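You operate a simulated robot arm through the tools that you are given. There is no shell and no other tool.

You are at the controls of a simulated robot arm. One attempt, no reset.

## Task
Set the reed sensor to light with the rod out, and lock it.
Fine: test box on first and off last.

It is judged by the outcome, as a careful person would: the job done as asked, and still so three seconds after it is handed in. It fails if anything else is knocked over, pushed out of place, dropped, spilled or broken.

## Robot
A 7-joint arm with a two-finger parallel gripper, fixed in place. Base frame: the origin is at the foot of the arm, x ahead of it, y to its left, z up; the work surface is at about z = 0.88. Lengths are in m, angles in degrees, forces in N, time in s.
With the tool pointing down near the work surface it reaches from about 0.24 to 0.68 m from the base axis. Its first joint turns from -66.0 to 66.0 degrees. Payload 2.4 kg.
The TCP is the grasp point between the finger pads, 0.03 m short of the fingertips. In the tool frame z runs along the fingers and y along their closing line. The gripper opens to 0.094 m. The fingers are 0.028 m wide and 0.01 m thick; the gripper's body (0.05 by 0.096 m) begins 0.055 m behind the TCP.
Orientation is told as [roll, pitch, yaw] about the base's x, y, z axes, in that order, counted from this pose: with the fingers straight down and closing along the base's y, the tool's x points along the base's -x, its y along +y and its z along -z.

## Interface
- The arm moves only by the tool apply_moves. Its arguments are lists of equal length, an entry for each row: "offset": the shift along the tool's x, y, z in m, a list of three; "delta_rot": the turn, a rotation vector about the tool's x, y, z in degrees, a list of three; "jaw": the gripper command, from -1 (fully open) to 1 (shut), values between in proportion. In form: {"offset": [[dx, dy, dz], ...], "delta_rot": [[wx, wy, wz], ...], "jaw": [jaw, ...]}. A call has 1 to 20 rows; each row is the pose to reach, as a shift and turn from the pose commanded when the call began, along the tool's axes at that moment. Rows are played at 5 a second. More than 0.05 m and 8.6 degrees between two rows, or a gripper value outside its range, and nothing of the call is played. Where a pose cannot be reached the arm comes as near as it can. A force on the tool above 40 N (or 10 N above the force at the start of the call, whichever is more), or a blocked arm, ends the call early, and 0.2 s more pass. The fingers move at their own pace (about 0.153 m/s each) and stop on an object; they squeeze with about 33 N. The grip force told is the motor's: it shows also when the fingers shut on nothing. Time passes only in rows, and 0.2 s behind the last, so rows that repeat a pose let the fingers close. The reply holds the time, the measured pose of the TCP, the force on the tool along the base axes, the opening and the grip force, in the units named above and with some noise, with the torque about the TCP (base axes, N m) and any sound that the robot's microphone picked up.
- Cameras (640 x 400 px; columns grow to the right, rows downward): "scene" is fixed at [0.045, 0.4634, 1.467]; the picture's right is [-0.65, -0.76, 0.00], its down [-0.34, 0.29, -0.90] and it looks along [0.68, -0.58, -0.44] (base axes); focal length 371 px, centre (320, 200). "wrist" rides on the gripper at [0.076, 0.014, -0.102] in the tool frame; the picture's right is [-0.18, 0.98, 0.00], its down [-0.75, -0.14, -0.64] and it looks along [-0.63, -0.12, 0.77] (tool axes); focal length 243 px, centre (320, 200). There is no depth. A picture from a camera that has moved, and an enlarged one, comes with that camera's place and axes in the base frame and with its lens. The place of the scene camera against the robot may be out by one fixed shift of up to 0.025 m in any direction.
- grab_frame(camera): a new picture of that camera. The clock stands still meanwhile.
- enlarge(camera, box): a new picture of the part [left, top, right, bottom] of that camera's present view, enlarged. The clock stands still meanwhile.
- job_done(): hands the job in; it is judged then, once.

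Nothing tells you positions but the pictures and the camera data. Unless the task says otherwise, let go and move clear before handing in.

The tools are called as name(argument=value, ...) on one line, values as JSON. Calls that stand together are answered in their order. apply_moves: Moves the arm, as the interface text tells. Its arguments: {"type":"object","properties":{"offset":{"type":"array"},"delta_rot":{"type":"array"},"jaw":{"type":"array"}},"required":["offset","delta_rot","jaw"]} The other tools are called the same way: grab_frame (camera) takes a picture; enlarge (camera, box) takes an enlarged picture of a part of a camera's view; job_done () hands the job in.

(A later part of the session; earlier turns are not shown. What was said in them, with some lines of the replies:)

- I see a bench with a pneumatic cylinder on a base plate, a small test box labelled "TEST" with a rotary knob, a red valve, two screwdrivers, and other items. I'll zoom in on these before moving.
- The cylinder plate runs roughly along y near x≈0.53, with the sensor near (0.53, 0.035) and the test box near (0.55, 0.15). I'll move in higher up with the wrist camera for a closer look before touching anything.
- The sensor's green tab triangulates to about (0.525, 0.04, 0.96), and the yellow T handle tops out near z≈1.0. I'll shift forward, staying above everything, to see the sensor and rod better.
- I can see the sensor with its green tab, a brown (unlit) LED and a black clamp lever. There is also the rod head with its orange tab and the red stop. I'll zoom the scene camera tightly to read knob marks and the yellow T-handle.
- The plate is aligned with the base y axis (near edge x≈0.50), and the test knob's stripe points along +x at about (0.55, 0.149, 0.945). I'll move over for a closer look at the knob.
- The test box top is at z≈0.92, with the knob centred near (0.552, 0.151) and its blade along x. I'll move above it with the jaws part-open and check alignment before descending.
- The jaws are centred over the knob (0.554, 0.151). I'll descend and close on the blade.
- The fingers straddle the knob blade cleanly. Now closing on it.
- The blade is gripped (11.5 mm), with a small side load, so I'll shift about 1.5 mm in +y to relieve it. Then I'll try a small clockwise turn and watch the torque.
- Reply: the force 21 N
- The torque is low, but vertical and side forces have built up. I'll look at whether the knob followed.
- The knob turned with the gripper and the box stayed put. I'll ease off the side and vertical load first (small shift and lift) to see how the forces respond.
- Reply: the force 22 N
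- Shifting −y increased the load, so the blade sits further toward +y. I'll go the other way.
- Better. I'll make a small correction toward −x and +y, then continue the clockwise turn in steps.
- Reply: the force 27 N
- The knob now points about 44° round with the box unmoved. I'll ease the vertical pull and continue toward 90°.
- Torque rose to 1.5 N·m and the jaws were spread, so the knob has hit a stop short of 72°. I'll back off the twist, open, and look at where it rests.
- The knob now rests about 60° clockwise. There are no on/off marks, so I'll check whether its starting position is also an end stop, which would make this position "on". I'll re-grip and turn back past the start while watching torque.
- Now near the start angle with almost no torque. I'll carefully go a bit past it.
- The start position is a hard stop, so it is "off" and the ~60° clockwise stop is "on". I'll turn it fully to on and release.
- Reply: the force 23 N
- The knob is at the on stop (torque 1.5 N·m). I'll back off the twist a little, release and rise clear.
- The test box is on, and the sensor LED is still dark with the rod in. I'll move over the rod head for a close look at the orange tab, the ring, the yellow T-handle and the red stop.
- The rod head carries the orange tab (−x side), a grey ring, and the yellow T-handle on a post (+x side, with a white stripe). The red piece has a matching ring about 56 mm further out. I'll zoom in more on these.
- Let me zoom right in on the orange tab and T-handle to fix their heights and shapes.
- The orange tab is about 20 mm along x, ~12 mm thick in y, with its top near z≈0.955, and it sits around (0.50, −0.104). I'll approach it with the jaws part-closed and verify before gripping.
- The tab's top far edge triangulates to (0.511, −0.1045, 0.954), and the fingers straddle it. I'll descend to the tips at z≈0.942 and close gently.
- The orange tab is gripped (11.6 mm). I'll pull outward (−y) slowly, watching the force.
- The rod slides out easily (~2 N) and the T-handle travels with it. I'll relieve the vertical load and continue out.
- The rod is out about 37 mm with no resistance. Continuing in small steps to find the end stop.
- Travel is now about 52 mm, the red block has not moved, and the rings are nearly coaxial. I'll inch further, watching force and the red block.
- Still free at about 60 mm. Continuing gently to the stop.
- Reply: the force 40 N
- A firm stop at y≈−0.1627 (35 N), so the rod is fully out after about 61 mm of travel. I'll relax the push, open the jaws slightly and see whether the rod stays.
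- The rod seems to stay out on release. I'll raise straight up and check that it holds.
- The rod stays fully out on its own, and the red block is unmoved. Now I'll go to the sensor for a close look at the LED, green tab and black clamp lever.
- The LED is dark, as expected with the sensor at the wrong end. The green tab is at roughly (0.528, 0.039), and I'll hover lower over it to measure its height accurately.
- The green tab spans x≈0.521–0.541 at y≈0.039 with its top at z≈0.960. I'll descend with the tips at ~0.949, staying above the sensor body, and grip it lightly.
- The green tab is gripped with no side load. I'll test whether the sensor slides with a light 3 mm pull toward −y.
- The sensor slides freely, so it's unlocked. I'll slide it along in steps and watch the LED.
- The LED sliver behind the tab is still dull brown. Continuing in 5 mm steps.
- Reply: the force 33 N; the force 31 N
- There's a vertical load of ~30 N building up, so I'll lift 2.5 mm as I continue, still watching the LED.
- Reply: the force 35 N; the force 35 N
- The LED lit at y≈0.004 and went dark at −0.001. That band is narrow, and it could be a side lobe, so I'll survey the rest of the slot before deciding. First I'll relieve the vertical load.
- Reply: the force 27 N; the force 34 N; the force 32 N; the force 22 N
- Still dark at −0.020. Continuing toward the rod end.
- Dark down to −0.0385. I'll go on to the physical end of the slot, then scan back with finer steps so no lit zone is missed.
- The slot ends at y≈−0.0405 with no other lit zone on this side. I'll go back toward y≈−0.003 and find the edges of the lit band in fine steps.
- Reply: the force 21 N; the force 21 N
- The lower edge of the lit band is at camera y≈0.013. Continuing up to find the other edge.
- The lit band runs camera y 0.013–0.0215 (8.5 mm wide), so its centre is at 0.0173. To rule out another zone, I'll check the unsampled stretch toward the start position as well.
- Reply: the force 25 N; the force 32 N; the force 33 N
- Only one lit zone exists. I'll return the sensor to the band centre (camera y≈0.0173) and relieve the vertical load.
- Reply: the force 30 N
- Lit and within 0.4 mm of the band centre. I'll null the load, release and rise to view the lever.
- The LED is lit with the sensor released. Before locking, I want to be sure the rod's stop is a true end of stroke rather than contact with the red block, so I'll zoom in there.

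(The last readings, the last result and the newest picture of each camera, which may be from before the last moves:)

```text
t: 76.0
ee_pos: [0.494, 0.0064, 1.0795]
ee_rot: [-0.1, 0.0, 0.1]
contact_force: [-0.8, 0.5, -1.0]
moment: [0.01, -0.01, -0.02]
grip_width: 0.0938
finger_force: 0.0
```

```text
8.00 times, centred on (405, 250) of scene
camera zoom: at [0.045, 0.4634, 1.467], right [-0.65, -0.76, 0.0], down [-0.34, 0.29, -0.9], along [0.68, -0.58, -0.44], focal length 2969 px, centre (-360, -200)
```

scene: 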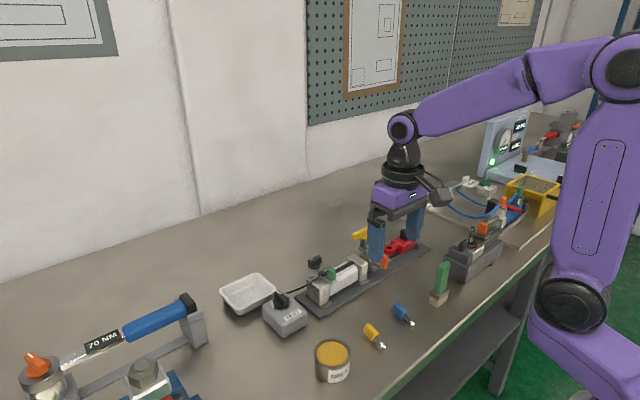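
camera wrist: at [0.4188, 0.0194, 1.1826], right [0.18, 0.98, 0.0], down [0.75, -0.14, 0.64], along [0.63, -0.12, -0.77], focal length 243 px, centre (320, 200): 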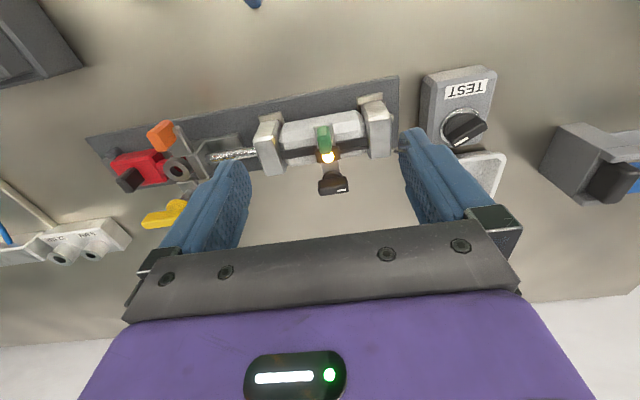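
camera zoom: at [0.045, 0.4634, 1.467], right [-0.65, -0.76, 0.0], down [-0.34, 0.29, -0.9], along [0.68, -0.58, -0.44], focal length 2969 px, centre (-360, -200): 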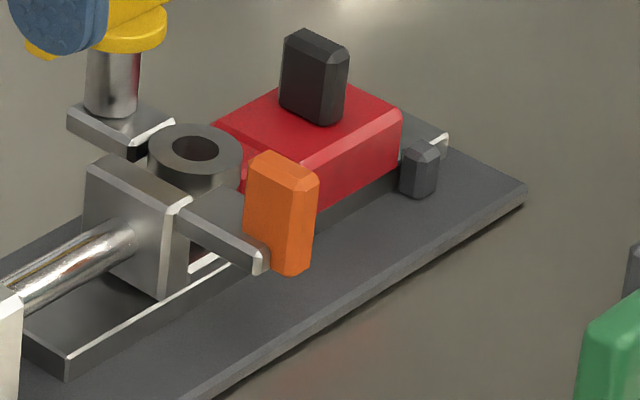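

The red block hasn't moved since the start, so the rod is at its true maximum extension. Next is the clamp lever: pivot about (0.582, 0.004), blade along y, top z≈0.9715. I'll move above it and yaw +90° so the jaws close along x.

apply_moves(offset=[[-0.01, 0, 0], [-0.02, -0.001, 0], [-0.03, -0.001, 0], [-0.04, -0.001, 0], [-0.05, -0.001, 0], [-0.06, -0.002, 0], [-0.07, -0.002, 0], [-0.08, -0.002, 0], [-0.088, -0.0027, 0], [-0.088, -0.0027, 0], [-0.088, -0.0027, 0], [-0.088, -0.0027, 0]], delta_rot=[[0, 0, -8], [0, 0, -16], [0, 0, -24], [0, 0, -32], [0, 0, -40], [0, 0, -48], [0, 0, -56], [0, 0, -64], [0, 0, -72], [0, 0, -80], [0, 0, -88], [0, 0, -90]], jaw=[-1, -1, -1, -1, -1, -1, -1, -1, -1, -1, -1, -1])

grab_frame(camera="wrist")

enlarge(camera="wrist", box=[250, 70, 400, 200])

```text
t: 78.6
ee_pos: [0.5838, 0.0015, 1.0789]
ee_rot: [0.0, 0.1, 90.1]
contact_force: [0.0, -0.8, -0.7]
moment: [-0.02, 0.0, -0.01]
grip_width: 0.094
finger_force: 0.1
```

```text
taken
camera wrist: at [0.5695, -0.0752, 1.1828], right [-0.98, 0.18, 0.0], down [0.14, 0.75, 0.64], along [0.12, 0.63, -0.77], focal length 243 px, centre (320, 200)
```

wrist: 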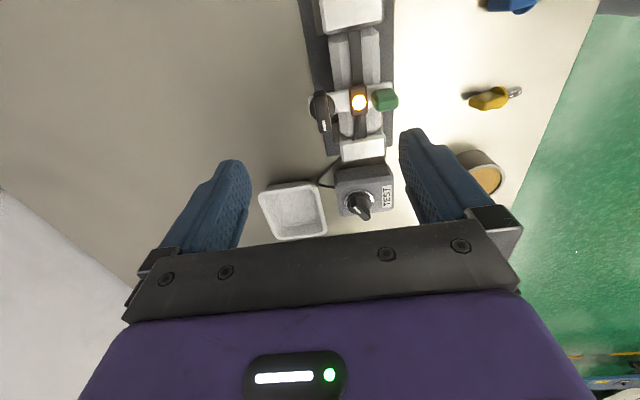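

```text
3.08 times, centred on (325, 135) of wrist
camera zoom: at [0.5695, -0.0752, 1.1828], right [-0.98, 0.18, 0.0], down [0.14, 0.75, 0.64], along [0.12, 0.63, -0.77], focal length 746 px, centre (305, 400)
```

zoom: 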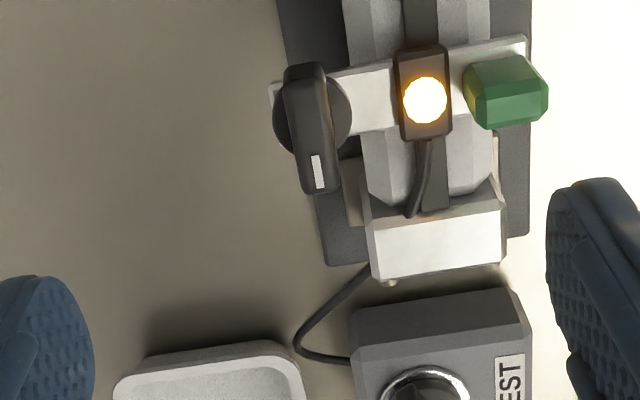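

Good view: the LED is lit, with the lever pivot at (0.5825, 0.0035). I'll align and descend partway with the jaws at ~34 mm.

apply_moves(offset=[[-0.0027, 0.001, 0.02], [-0.0027, 0.001, 0.045], [-0.0027, 0.001, 0.065], [-0.0027, 0.001, 0.065]], delta_rot=[[0, 0, 0], [0, 0, 0], [0, 0, 0], [0, 0, 0]], jaw=[0.28, 0.28, 0.28, 0.28])

enlarge(camera="wrist", box=[220, 50, 420, 220])

enlarge(camera="scene", box=[290, 220, 390, 300])

```text
t: 79.6
ee_pos: [0.5813, 0.0035, 1.014]
ee_rot: [0.0, -0.1, 89.9]
contact_force: [0.2, -0.4, 0.7]
moment: [-0.03, -0.01, -0.01]
grip_width: 0.0336
finger_force: 0.1
```

```text
2.35 times, centred on (320, 135) of wrist
camera zoom: at [0.5678, -0.0729, 1.1181], right [-0.98, 0.18, 0.0], down [0.14, 0.75, 0.64], along [0.12, 0.63, -0.77], focal length 571 px, centre (320, 353)
```

zoom: 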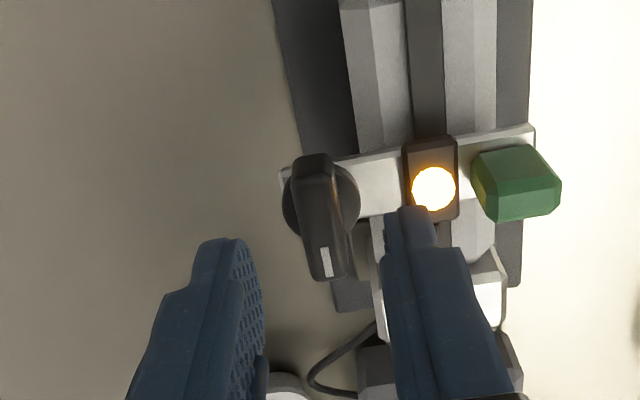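

```text
5.00 times, centred on (340, 260) of scene
camera zoom: at [0.045, 0.4634, 1.467], right [-0.65, -0.76, 0.0], down [-0.34, 0.29, -0.9], along [0.68, -0.58, -0.44], focal length 1856 px, centre (220, -100)
```

zoom: 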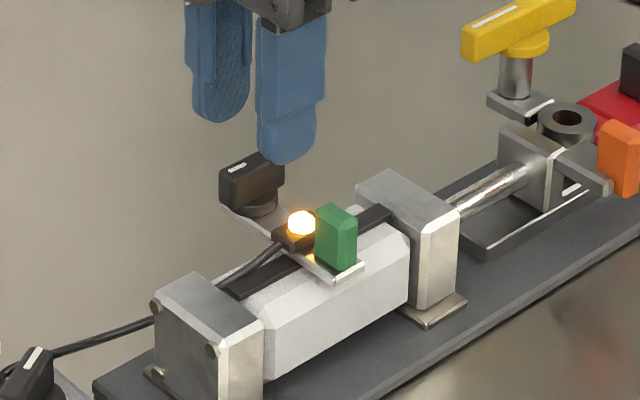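

Aligned within about 1 mm. I'll descend so the tips are at z≈0.958 and check before closing.

apply_moves(offset=[[-0.001, -0.0005, 0.01], [-0.001, -0.0005, 0.02], [-0.001, -0.0005, 0.028], [-0.001, -0.0005, 0.028]], delta_rot=[[0, 0, 0], [0, 0, 0], [0, 0, 0], [0, 0, 0]], jaw=[0.3, 0.3, 0.3, 0.3])

enlarge(camera="wrist", box=[220, 50, 420, 220])

enlarge(camera="scene", box=[290, 220, 390, 300])

```text
t: 80.6
ee_pos: [0.5822, 0.0038, 0.9867]
ee_rot: [0.0, 0.0, 90.0]
contact_force: [-0.3, 0.2, 0.4]
moment: [0.02, 0.02, 0.04]
grip_width: 0.033
finger_force: 0.0
```

```text
2.35 times, centred on (320, 135) of wrist
camera zoom: at [0.5691, -0.0725, 1.0904], right [-0.98, 0.18, 0.0], down [0.14, 0.75, 0.64], along [0.12, 0.63, -0.77], focal length 571 px, centre (320, 353)
```

zoom: 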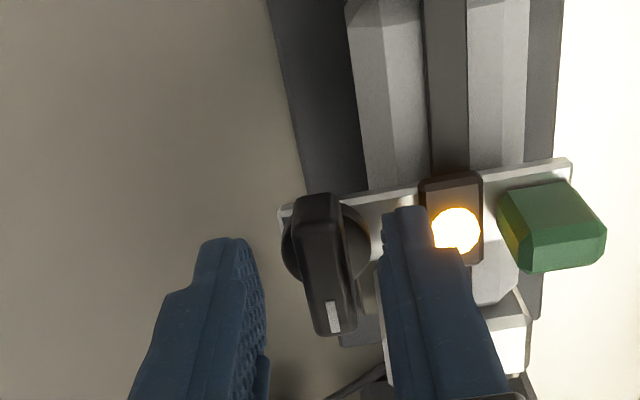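

```text
5.00 times, centred on (340, 260) of scene
camera zoom: at [0.045, 0.4634, 1.467], right [-0.65, -0.76, 0.0], down [-0.34, 0.29, -0.9], along [0.68, -0.58, -0.44], focal length 1856 px, centre (220, -100)
```

zoom: 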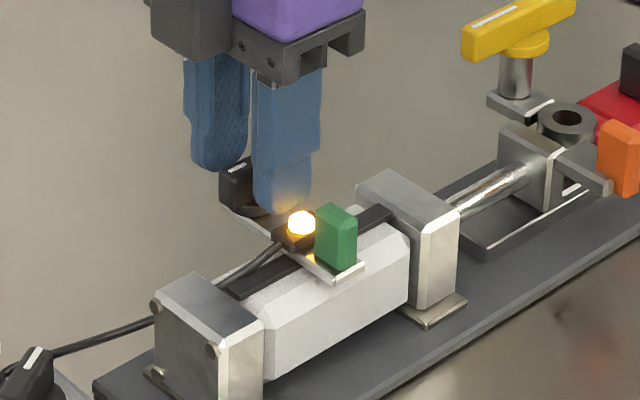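

Both fingers straddle the blade cleanly. Closing now.

apply_moves(offset=[[0, 0, 0], [0, 0, 0], [0, 0, 0], [0, 0, 0]], delta_rot=[[0, 0, 0], [0, 0, 0], [0, 0, 0], [0, 0, 0]], jaw=[0.5, 0.7, 1.0, 1.0])

enlarge(camera="wrist", box=[220, 50, 420, 220])

```text
t: 81.6
ee_pos: [0.5808, 0.0039, 0.9871]
ee_rot: [0.2, 0.1, 90.0]
contact_force: [-15.1, 0.9, 4.5]
moment: [-0.03, 0.24, 0.01]
grip_width: 0.0113
finger_force: 44.5
```

```text
2.35 times, centred on (320, 135) of wrist
camera zoom: at [0.5681, -0.0725, 1.0904], right [-0.98, 0.18, 0.0], down [0.14, 0.75, 0.64], along [0.11, 0.63, -0.77], focal length 571 px, centre (320, 353)
```

zoom: 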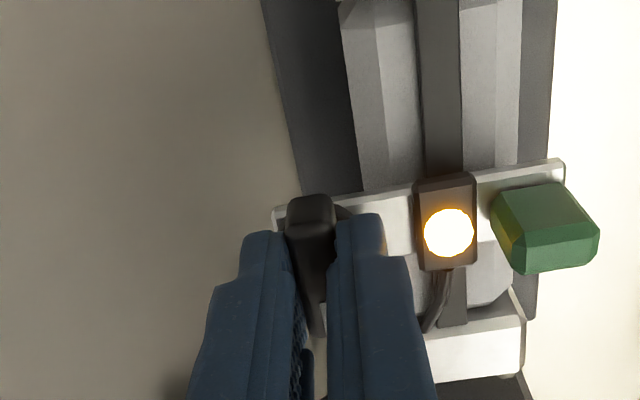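

Gripped at 11.3 mm, LED still lit. I'll ease the −x load and try a small clockwise turn.

apply_moves(offset=[[0, 0.002, 0], [0, 0.002, 0], [0, 0.002, 0], [0, 0.002, 0]], delta_rot=[[0, 0, 0], [0, 0, 4], [0, 0, 8], [0, 0, 12]], jaw=[1, 1, 1, 1])

enlarge(camera="wrist", box=[220, 50, 420, 220])

```text
t: 82.6
ee_pos: [0.582, 0.0048, 0.9879]
ee_rot: [-0.1, 0.0, 77.9]
contact_force: [0.4, -0.8, -5.0]
moment: [-0.31, 0.04, 0.02]
grip_width: 0.0116
finger_force: 44.7
```

```text
2.35 times, centred on (320, 135) of wrist
camera zoom: at [0.5516, -0.0674, 1.0903], right [-0.92, 0.39, 0.0], down [0.29, 0.71, 0.64], along [0.25, 0.59, -0.77], focal length 571 px, centre (320, 353)
```

zoom: 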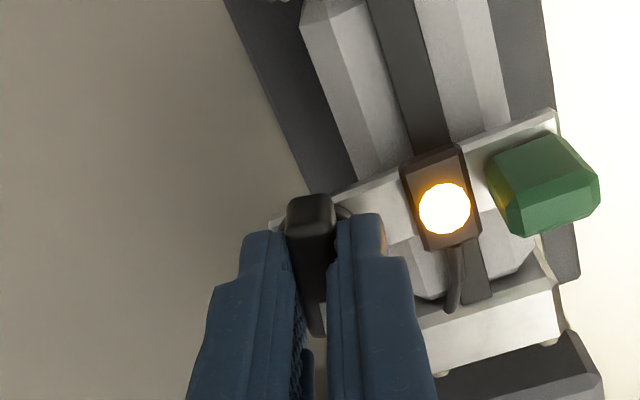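

The lever turns freely clockwise and the LED stays lit. Continuing until the stop.

apply_moves(offset=[[0, 0, 0], [0, 0, 0], [0, 0, 0], [0, 0, 0], [0, 0, 0]], delta_rot=[[0, 0, 7], [0, 0, 14], [0, 0, 21], [0, 0, 28], [0, 0, 34]], jaw=[1, 1, 1, 1, 1])

enlarge(camera="wrist", box=[220, 50, 420, 220])

```text
t: 83.8
ee_pos: [0.5804, 0.0046, 0.9872]
ee_rot: [0.0, -0.2, 43.7]
contact_force: [10.1, 0.1, 3.8]
moment: [-0.65, 0.57, 0.03]
grip_width: 0.0115
finger_force: 45.0
```

```text
2.35 times, centred on (320, 135) of wrist
camera zoom: at [0.5163, -0.039, 1.0901], right [-0.55, 0.84, 0.0], down [0.64, 0.42, 0.64], along [0.54, 0.35, -0.76], focal length 571 px, centre (320, 353)
```

zoom: 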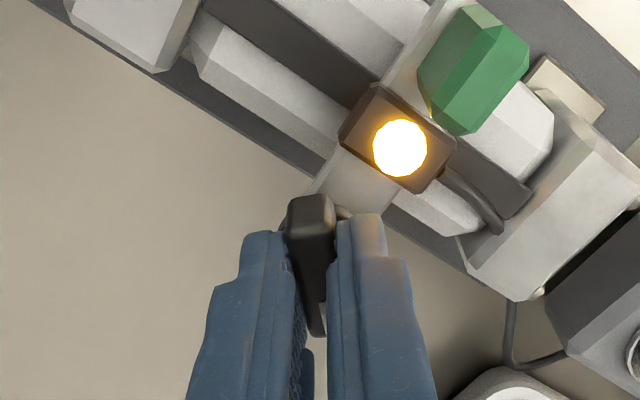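

apply_moves(offset=[[0, 0, 0], [0, 0, 0], [0, 0, 0], [0, 0, 0]], delta_rot=[[0, 0, 6], [0, 0, 12], [0, 0, 18], [0, 0, 24]], jaw=[1, 1, 1, 1])

enlarge(camera="wrist", box=[220, 50, 420, 220])

```text
t: 84.8
ee_pos: [0.58, 0.0042, 0.9866]
ee_rot: [0.0, -0.1, 20.0]
contact_force: [9.5, 1.3, 1.4]
moment: [0.41, -1.27, -0.03]
grip_width: 0.0115
finger_force: 45.1
```

```text
2.35 times, centred on (320, 135) of wrist
camera zoom: at [0.5047, -0.0085, 1.0901], right [-0.16, 0.99, 0.0], down [0.76, 0.12, 0.64], along [0.64, 0.1, -0.77], focal length 571 px, centre (320, 353)
```

zoom: 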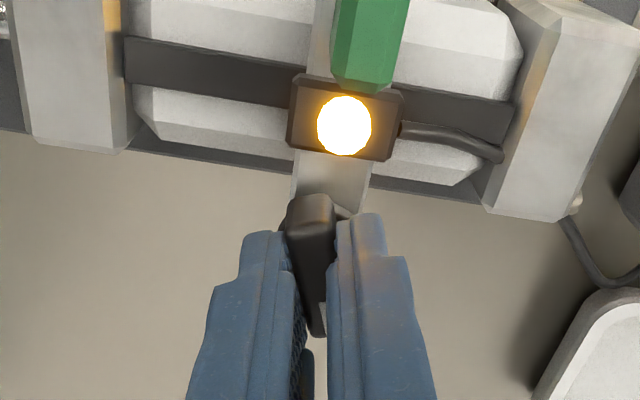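

apply_moves(offset=[[-0.0015, -0.0005, 0], [-0.0015, -0.0005, 0], [-0.0015, -0.0005, 0], [-0.0015, -0.0005, 0]], delta_rot=[[0, 0, 5], [0, 0, 10], [0, 0, 15], [0, 0, 20]], jaw=[1, 1, 1, 1])

enlarge(camera="wrist", box=[220, 50, 420, 220])

```text
t: 85.8
ee_pos: [0.5798, 0.005, 0.9864]
ee_rot: [0.1, 0.2, -0.1]
contact_force: [-2.0, 1.1, 3.4]
moment: [0.03, -0.78, 0.04]
grip_width: 0.0111
finger_force: 44.9
```

```text
2.35 times, centred on (320, 135) of wrist
camera zoom: at [0.5057, 0.0191, 1.0905], right [0.19, 0.98, 0.0], down [0.76, -0.14, 0.64], along [0.63, -0.12, -0.77], focal length 571 px, centre (320, 353)
```

zoom: 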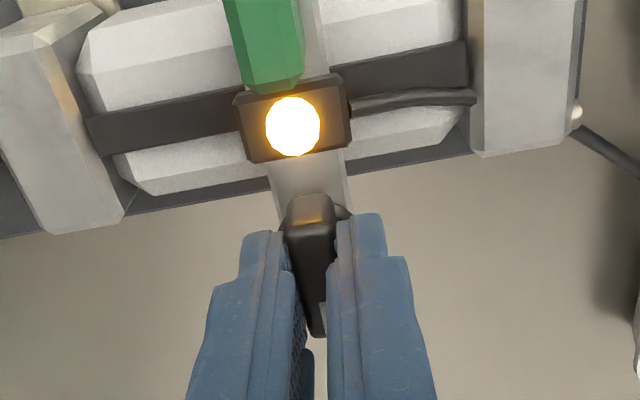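

At 90° there's still no stop and the LED is lit. Continuing clockwise.

apply_moves(offset=[[0, -0.0005, 0], [0, -0.0005, 0], [0, -0.0005, 0], [0, -0.0005, 0]], delta_rot=[[0, 0, 5], [0, 0, 10], [0, 0, 15], [0, 0, 20]], jaw=[1, 1, 1, 1])

enlarge(camera="wrist", box=[220, 50, 420, 220])

```text
t: 86.8
ee_pos: [0.582, 0.005, 0.9859]
ee_rot: [-0.1, 0.1, -19.9]
contact_force: [-0.3, -0.3, -2.2]
moment: [0.01, -0.12, 1.93]
grip_width: 0.0191
finger_force: 45.1
```

```text
2.35 times, centred on (320, 135) of wrist
camera zoom: at [0.5155, 0.0436, 1.0903], right [0.51, 0.86, 0.0], down [0.66, -0.39, 0.64], along [0.55, -0.33, -0.77], focal length 571 px, centre (320, 353)
```

zoom: 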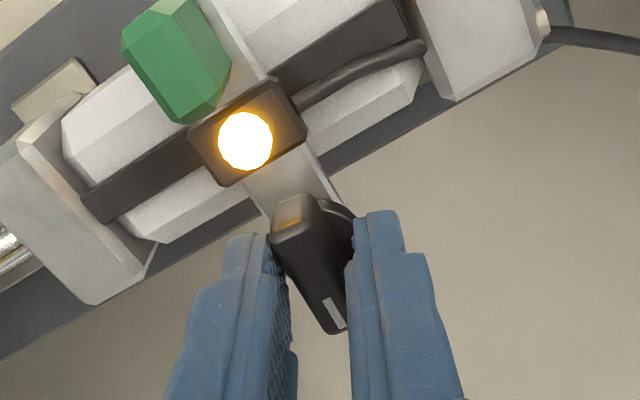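

A firm stop (1.9 N·m) with the lever about 90° from its start, and the LED still lit, so the lever is clamped. I'll back the gripper off to align with the blade, release and inspect.

apply_moves(offset=[[0, 0, 0], [0, 0, 0], [0, 0, 0], [0, 0, 0], [0, 0, 0], [0, 0, -0.03], [0, 0, -0.06], [0, 0, -0.08], [0, 0, -0.08]], delta_rot=[[0, 0, -6], [0, 0, -12], [0, 0, -16], [0, 0, -16], [0, 0, -16], [0, 0, -16], [0, 0, -16], [0, 0, -16], [0, 0, -16]], jaw=[1, 1, 1, 0.6, 0.3, 0.3, 0.0, -0.5, -0.5])

enlarge(camera="wrist", box=[220, 40, 420, 210])

enlarge(camera="scene", box=[290, 220, 390, 300])

```text
t: 88.8
ee_pos: [0.5815, 0.0064, 1.0669]
ee_rot: [0.0, -0.1, -3.9]
contact_force: [0.5, -0.3, -0.1]
moment: [-0.01, 0.0, 0.02]
grip_width: 0.0707
finger_force: 0.1
```

```text
2.35 times, centred on (320, 125) of wrist
camera zoom: at [0.5079, 0.0249, 1.1707], right [0.25, 0.97, 0.0], down [0.74, -0.19, 0.64], along [0.62, -0.16, -0.77], focal length 571 px, centre (320, 376)
```

zoom: 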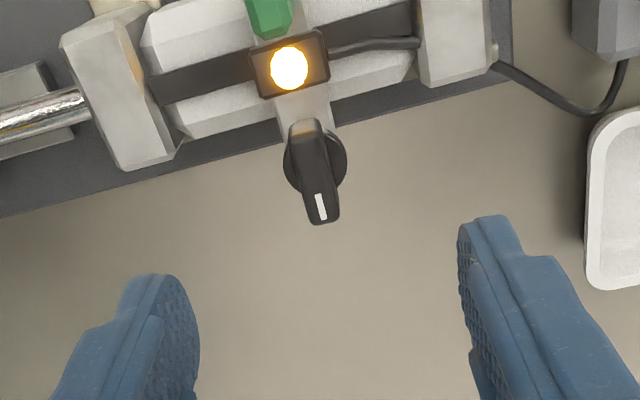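

```text
5.00 times, centred on (340, 260) of scene
camera zoom: at [0.045, 0.4634, 1.467], right [-0.65, -0.76, 0.0], down [-0.34, 0.29, -0.9], along [0.68, -0.58, -0.44], focal length 1856 px, centre (220, -100)
```

zoom: 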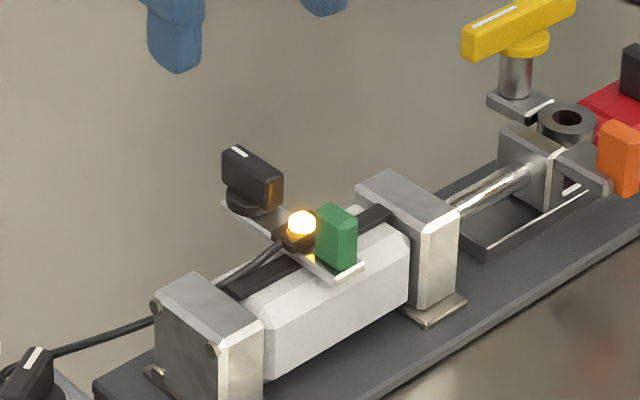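

The lever now points +x at its stop, and the LED is lit with the sensor unmoved. I'll do a gentle tug test on the green tab to confirm it's really clamped.

apply_moves(offset=[[0.02, -0.002, 0], [0.04, -0.004, 0], [0.0577, -0.006, 0], [0.0577, -0.006, 0.03], [0.0577, -0.006, 0.05], [0.0577, -0.006, 0.05]], delta_rot=[[0, 0, -2], [0, 0, -4], [0, 0, -4], [0, 0, -4], [0, 0, -4], [0, 0, -4]], jaw=[0.28, 0.28, 0.28, 0.28, 0.28, 0.28])

enlarge(camera="wrist", box=[240, 60, 440, 220])

```text
t: 90.2
ee_pos: [0.5246, 0.0039, 1.0162]
ee_rot: [-0.1, 0.0, 0.0]
contact_force: [-0.3, -0.4, 0.0]
moment: [-0.01, 0.02, 0.04]
grip_width: 0.0337
finger_force: 0.0
```

```text
2.50 times, centred on (340, 140) of wrist
camera zoom: at [0.4483, 0.0169, 1.1196], right [0.18, 0.98, 0.0], down [0.75, -0.14, 0.64], along [0.63, -0.12, -0.77], focal length 606 px, centre (270, 350)
```

zoom: 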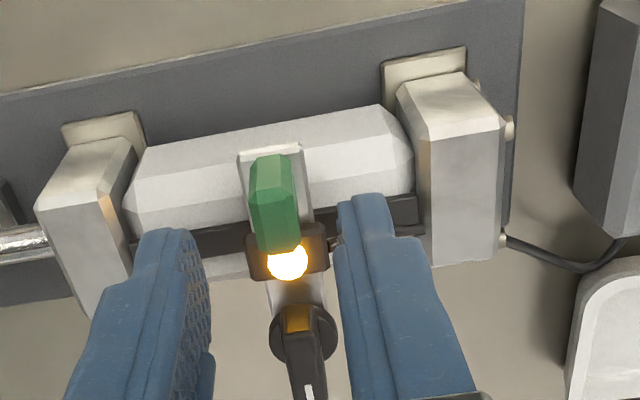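

apply_moves(offset=[[0, 0.0003, 0.012], [0, 0.0003, 0.024], [0, 0.0003, 0.035], [0, 0.0003, 0.035], [0, 0.0003, 0.035], [0, 0.0003, 0.035]], delta_rot=[[0, 0, 0], [0, 0, 0], [0, 0, 0], [0, 0, 0], [0, 0, 0], [0, 0, 0]], jaw=[0.28, 0.28, 0.28, 0.6, 0.9, 1.0])

enlarge(camera="wrist", box=[290, 160, 350, 210])

apply_moves(offset=[[0, -0.001, 0], [0, -0.002, 0], [0, -0.002, 0]], delta_rot=[[0, 0, 0], [0, 0, 0], [0, 0, 0]], jaw=[1, 1, 1])

enlarge(camera="wrist", box=[290, 160, 350, 210])

```text
t: 91.6
ee_pos: [0.524, 0.0036, 0.9817]
ee_rot: [0.0, 0.1, 0.1]
contact_force: [-0.5, 6.7, -1.3]
moment: [0.12, -0.31, -0.02]
grip_width: 0.0114
finger_force: 45.1
```

```text
8.00 times, centred on (320, 185) of wrist
camera zoom: at [0.4485, 0.0175, 1.0857], right [0.18, 0.98, 0.0], down [0.75, -0.14, 0.64], along [0.63, -0.12, -0.77], focal length 1941 px, centre (320, 320)
```

zoom: 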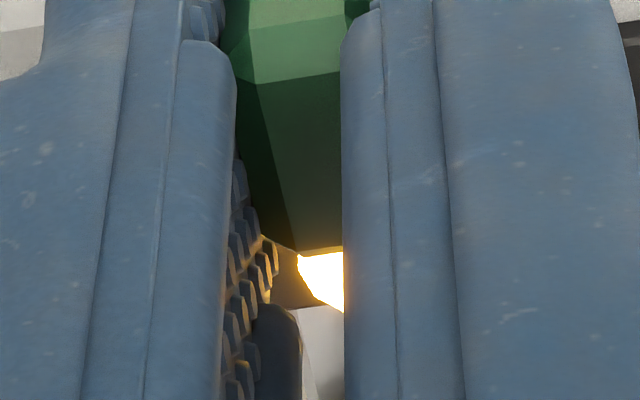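

```text
t: 92.4
ee_pos: [0.5236, 0.004, 0.983]
ee_rot: [0.1, 0.1, 0.2]
contact_force: [-1.6, 22.5, 3.7]
moment: [0.39, 0.71, -0.09]
grip_width: 0.0115
finger_force: 44.8
```

```text
8.00 times, centred on (320, 185) of wrist
camera zoom: at [0.4485, 0.0168, 1.0857], right [0.18, 0.98, 0.0], down [0.75, -0.14, 0.64], along [0.63, -0.12, -0.77], focal length 1941 px, centre (320, 320)
```

zoom: 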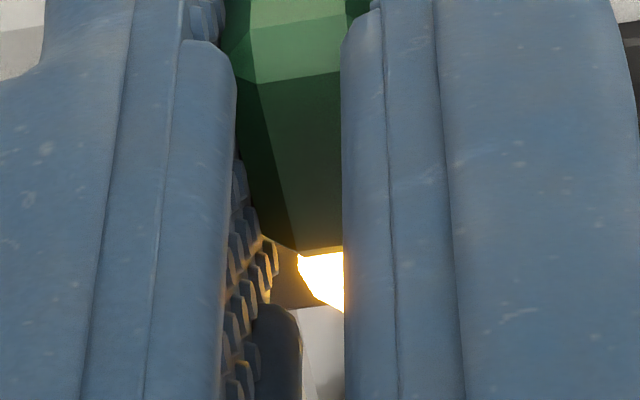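

The tab resisted 22 N with no sliding (it moved at ~1 N before), the LED is still lit, and the sensor sits at the band centre. The clamp is confirmed. I'll relax, release and rise.

apply_moves(offset=[[0, 0.002, 0], [0, 0.003, 0], [0, 0.003, 0], [0, 0.003, 0], [0, 0.003, -0.02], [0, 0.003, -0.05], [0, 0.003, -0.085], [0, 0.003, -0.085]], delta_rot=[[0, 0, 0], [0, 0, 0], [0, 0, 0], [0, 0, 0], [0, 0, 0], [0, 0, 0], [0, 0, 0], [0, 0, 0]], jaw=[1, 1, 0.7, 0.4, 0.35, 0.2, 0, 0])

grab_frame(camera="wrist")

enlarge(camera="scene", box=[250, 210, 450, 330])

```text
t: 94.2
ee_pos: [0.5229, 0.0066, 1.0668]
ee_rot: [0.0, 0.0, 0.0]
contact_force: [-0.4, 0.4, 0.7]
moment: [0.01, -0.01, -0.01]
grip_width: 0.047
finger_force: 0.0
```

```text
taken
camera wrist: at [0.4476, 0.0195, 1.1711], right [0.18, 0.98, 0.0], down [0.75, -0.14, 0.64], along [0.63, -0.12, -0.77], focal length 243 px, centre (320, 200)
```

wrist: 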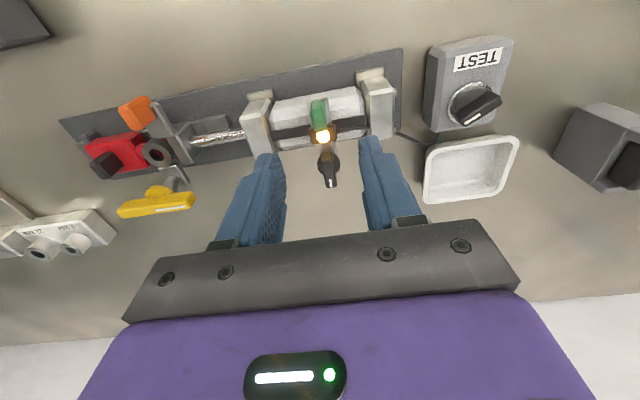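

```text
3.20 times, centred on (350, 270) of scene
camera zoom: at [0.045, 0.4634, 1.467], right [-0.65, -0.76, 0.0], down [-0.34, 0.29, -0.9], along [0.68, -0.58, -0.44], focal length 1188 px, centre (224, -24)
```

zoom: 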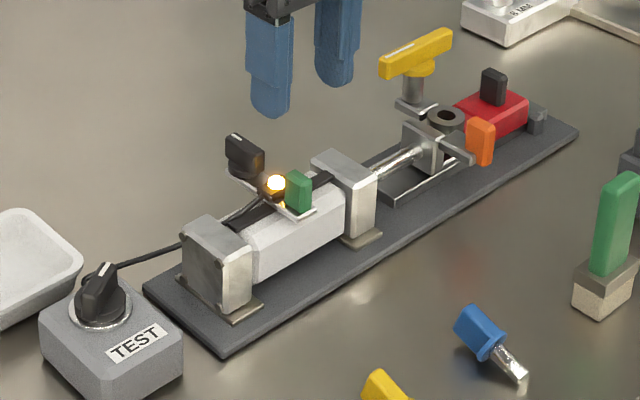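

Everything checks out: LED lit, sensor clamped, rod out. Last step is the test box, so I'll move above the knob with yaw −61° to match its blade.

apply_moves(offset=[[-0.004, 0.018, -0.01], [-0.008, 0.036, -0.01], [-0.012, 0.055, -0.01], [-0.016, 0.074, -0.01], [-0.02, 0.093, -0.01], [-0.024, 0.112, -0.01], [-0.028, 0.13, -0.01], [-0.031, 0.148, -0.01], [-0.031, 0.148, 0.0], [-0.031, 0.148, 0.0]], delta_rot=[[0, 0, 7.6], [0, 0, 15.2], [0, 0, 22.8], [0, 0, 30.4], [0, 0, 38], [0, 0, 45.6], [0, 0, 53.2], [0, 0, 61], [0, 0, 61], [0, 0, 61]], jaw=[0, 0, 0, 0, 0, 0, 0, 0, 0, 0])

enlarge(camera="wrist", box=[220, 40, 420, 200])

```text
t: 96.4
ee_pos: [0.5558, 0.1518, 1.0654]
ee_rot: [-0.1, 0.0, -61.1]
contact_force: [0.7, 0.2, 0.1]
moment: [0.0, 0.02, -0.01]
grip_width: 0.047
finger_force: 0.2
```

```text
2.50 times, centred on (320, 120) of wrist
camera zoom: at [0.5313, 0.2249, 1.169], right [0.95, 0.31, 0.0], down [0.24, -0.73, 0.64], along [0.2, -0.61, -0.77], focal length 606 px, centre (320, 400)
```

zoom: 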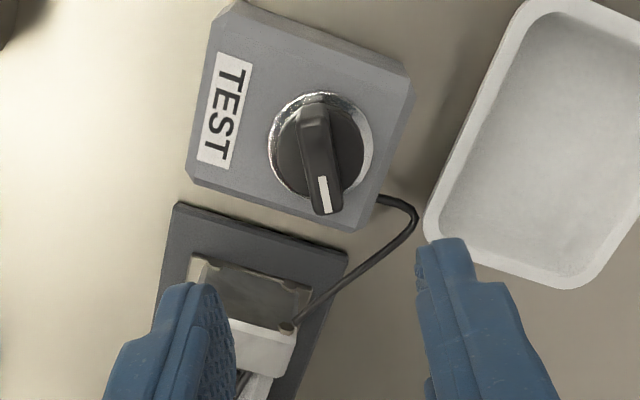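

The knob is visible and the blade is aligned. I'll correct ~2 mm, descend and grip.

apply_moves(offset=[[0.002, -0.0005, 0.03], [0.002, -0.0005, 0.06], [0.002, -0.0005, 0.085], [0.002, -0.0005, 0.1005], [0.002, -0.0005, 0.1005]], delta_rot=[[0, 0, 0], [0, 0, 0], [0, 0, 0], [0, 0, 0], [0, 0, 0]], jaw=[0, 0.1, 0.1, 0.1, 0.1])

apply_moves(offset=[[0, 0, 0], [0, 0, 0], [0, 0, 0]], delta_rot=[[0, 0, 0], [0, 0, 0], [0, 0, 0]], jaw=[0.5, 0.9, 1.0])

enlarge(camera="wrist", box=[220, 40, 420, 200])

```text
t: 97.6
ee_pos: [0.5535, 0.1536, 0.9649]
ee_rot: [0.0, 0.0, -61.0]
contact_force: [0.3, -0.5, 0.3]
moment: [-0.01, -0.01, 0.03]
grip_width: 0.0422
finger_force: 0.1
```

```text
t: 98.4
ee_pos: [0.5534, 0.1529, 0.9668]
ee_rot: [0.0, 0.1, -60.9]
contact_force: [0.8, -0.3, -1.2]
moment: [0.0, 0.01, 0.73]
grip_width: 0.0118
finger_force: 45.0
```

```text
2.50 times, centred on (320, 120) of wrist
camera zoom: at [0.5302, 0.227, 1.069], right [0.95, 0.32, 0.0], down [0.24, -0.73, 0.64], along [0.2, -0.61, -0.77], focal length 606 px, centre (320, 400)
```

zoom: 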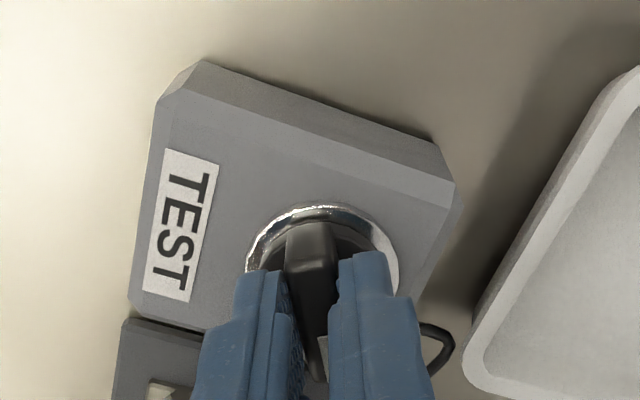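

Good grip with almost no side load. Now turning counter-clockwise back to the off stop.

apply_moves(offset=[[0, 0, 0], [0, 0, 0], [0, 0, 0], [0, 0, 0], [0, 0, 0], [0, 0, 0], [0, 0, 0]], delta_rot=[[0, 0, -8], [0, 0, -16], [0, 0, -24], [0, 0, -32], [0, 0, -40], [0, 0, -48], [0, 0, -55]], jaw=[1, 1, 1, 1, 1, 1, 1])

apply_moves(offset=[[0, 0, 0], [0, 0, 0], [0, 0, 0]], delta_rot=[[0, 0, -5], [0, 0, -9], [0, 0, -12]], jaw=[1, 1, 1])

enlarge(camera="wrist", box=[220, 40, 420, 220])

enlarge(camera="scene", box=[250, 230, 370, 320])

```text
t: 100.0
ee_pos: [0.5529, 0.1517, 0.965]
ee_rot: [0.0, 0.1, -5.9]
contact_force: [-4.3, -4.6, -9.3]
moment: [-0.17, -1.04, -0.01]
grip_width: 0.0119
finger_force: 45.5
```

```text
t: 100.8
ee_pos: [0.5528, 0.1517, 0.967]
ee_rot: [0.0, 0.1, 5.8]
contact_force: [-0.9, -6.4, -11.4]
moment: [-0.11, 0.77, -1.49]
grip_width: 0.0137
finger_force: 44.6
```

```text
2.22 times, centred on (320, 130) of wrist
camera zoom: at [0.4769, 0.1581, 1.0694], right [0.08, 1.0, 0.0], down [0.77, -0.06, 0.64], along [0.64, -0.05, -0.77], focal length 539 px, centre (320, 356)
```

zoom: 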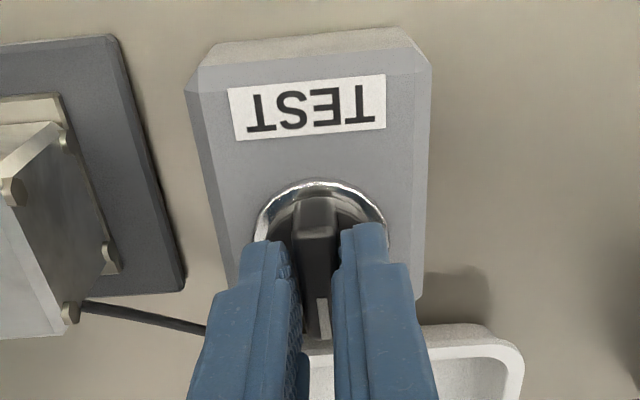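

```text
4.44 times, centred on (310, 275) of scene
camera zoom: at [0.0453, 0.4633, 1.467], right [-0.65, -0.76, 0.0], down [-0.34, 0.29, -0.9], along [0.68, -0.58, -0.44], focal length 1649 px, centre (364, -133)
```

zoom: 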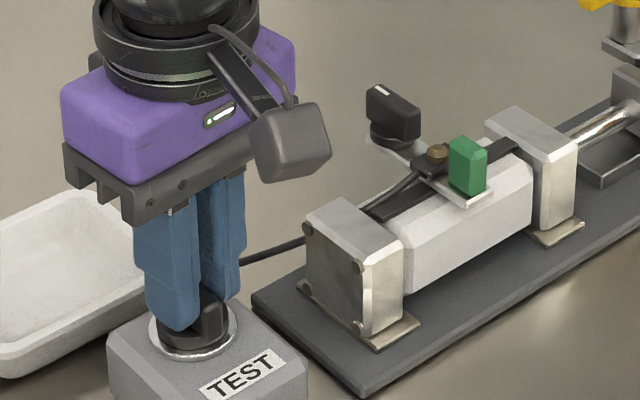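

The knob is at the off stop (−1.5 N·m) and the LED has gone dark. I'll back off the twist, release and move clear.

apply_moves(offset=[[0, 0, 0], [0, 0, 0], [0, 0, 0], [0, 0, -0.03], [0, 0, -0.07], [0.0, 0, -0.11], [0.03, 0, -0.15], [0.06, 0, -0.18], [0.06, 0, -0.18]], delta_rot=[[0, 0, 5], [0, 0, 5], [0, 0, 5], [0, 0, 5], [0, 0, 5], [0, 0, 5], [0, 0, 5], [0, 0, 5], [0, 0, 5]], jaw=[1, 0.4, 0, 0, -0.3, -0.5, -0.5, -0.5, -0.5])

grab_frame(camera="scene")

enlarge(camera="scene", box=[250, 210, 450, 330])

enlarge(camera="wrist", box=[120, 60, 460, 250])

```text
t: 102.8
ee_pos: [0.4946, 0.1478, 1.1473]
ee_rot: [0.0, 0.0, 1.1]
contact_force: [-0.5, -0.3, -0.1]
moment: [-0.05, 0.03, -0.01]
grip_width: 0.0705
finger_force: 0.0
```

```text
taken
```

scene: 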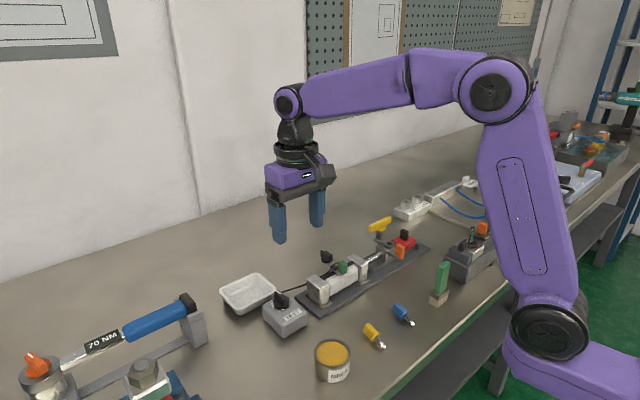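

```text
3.20 times, centred on (350, 270) of scene
camera zoom: at [0.045, 0.4634, 1.467], right [-0.65, -0.76, 0.0], down [-0.34, 0.29, -0.9], along [0.68, -0.58, -0.44], focal length 1188 px, centre (224, -24)
```

zoom: 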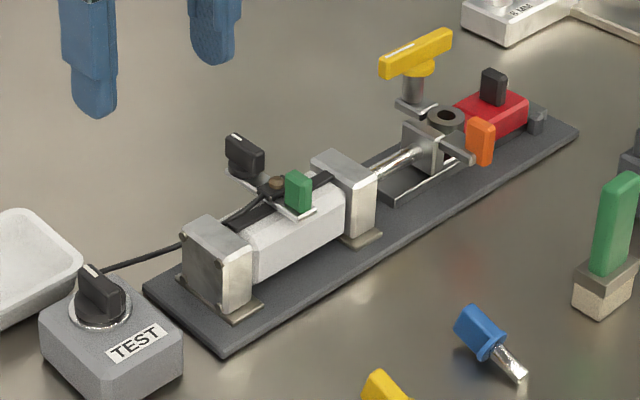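

```text
1.88 times, centred on (290, 155) of wrist
camera zoom: at [0.4185, 0.1598, 1.2509], right [0.17, 0.99, 0.0], down [0.76, -0.13, 0.64], along [0.63, -0.11, -0.77], focal length 457 px, centre (376, 285)
```

zoom: 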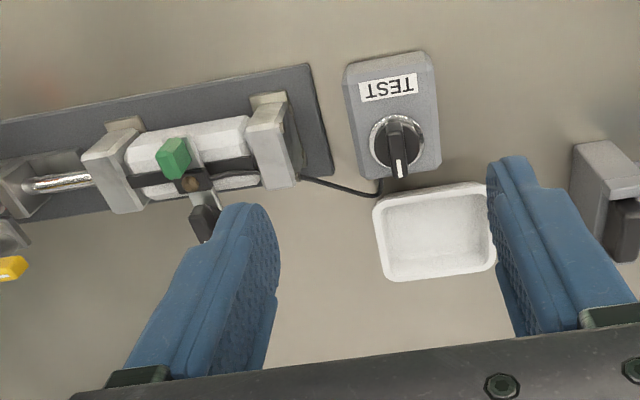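

The test box knob is back at off, the LED is dark, and the rod is still fully out. The sensor is clamped at the centre of its lit band, nothing else has moved, and the arm is clear. Handing in.

job_done()

```text
The job is handed in.
```

The reed sensor is set to light with the rod out, and it is locked there. I have handed the job in; no verdict has come back yet.

- **Test box:** I turned it on before touching anything else on the rig and off last. While finding which way was on, I turned the knob on, back to its off stop and on again. The sensor light went dark when I switched the box off.
- **Rod:** I pulled it out by the orange tab to its hard stop, about 61 mm of travel. It stayed there when released, and I left it out.
- **Sensor position:** I slid it along the full slot with the rod out and found one lit zone, about 8.5 mm wide. It sits within about 0.5 mm of the middle of that zone.
- **Lock:** I turned the black clamp lever 90° clockwise to its stop. A tug of about 22 N on the green tab no longer slid the sensor; before locking it moved at about 1 N. The light was still on after the tug.

The pictures show nothing else moved, including the red block and the tray. The arm is clear of the bench items.
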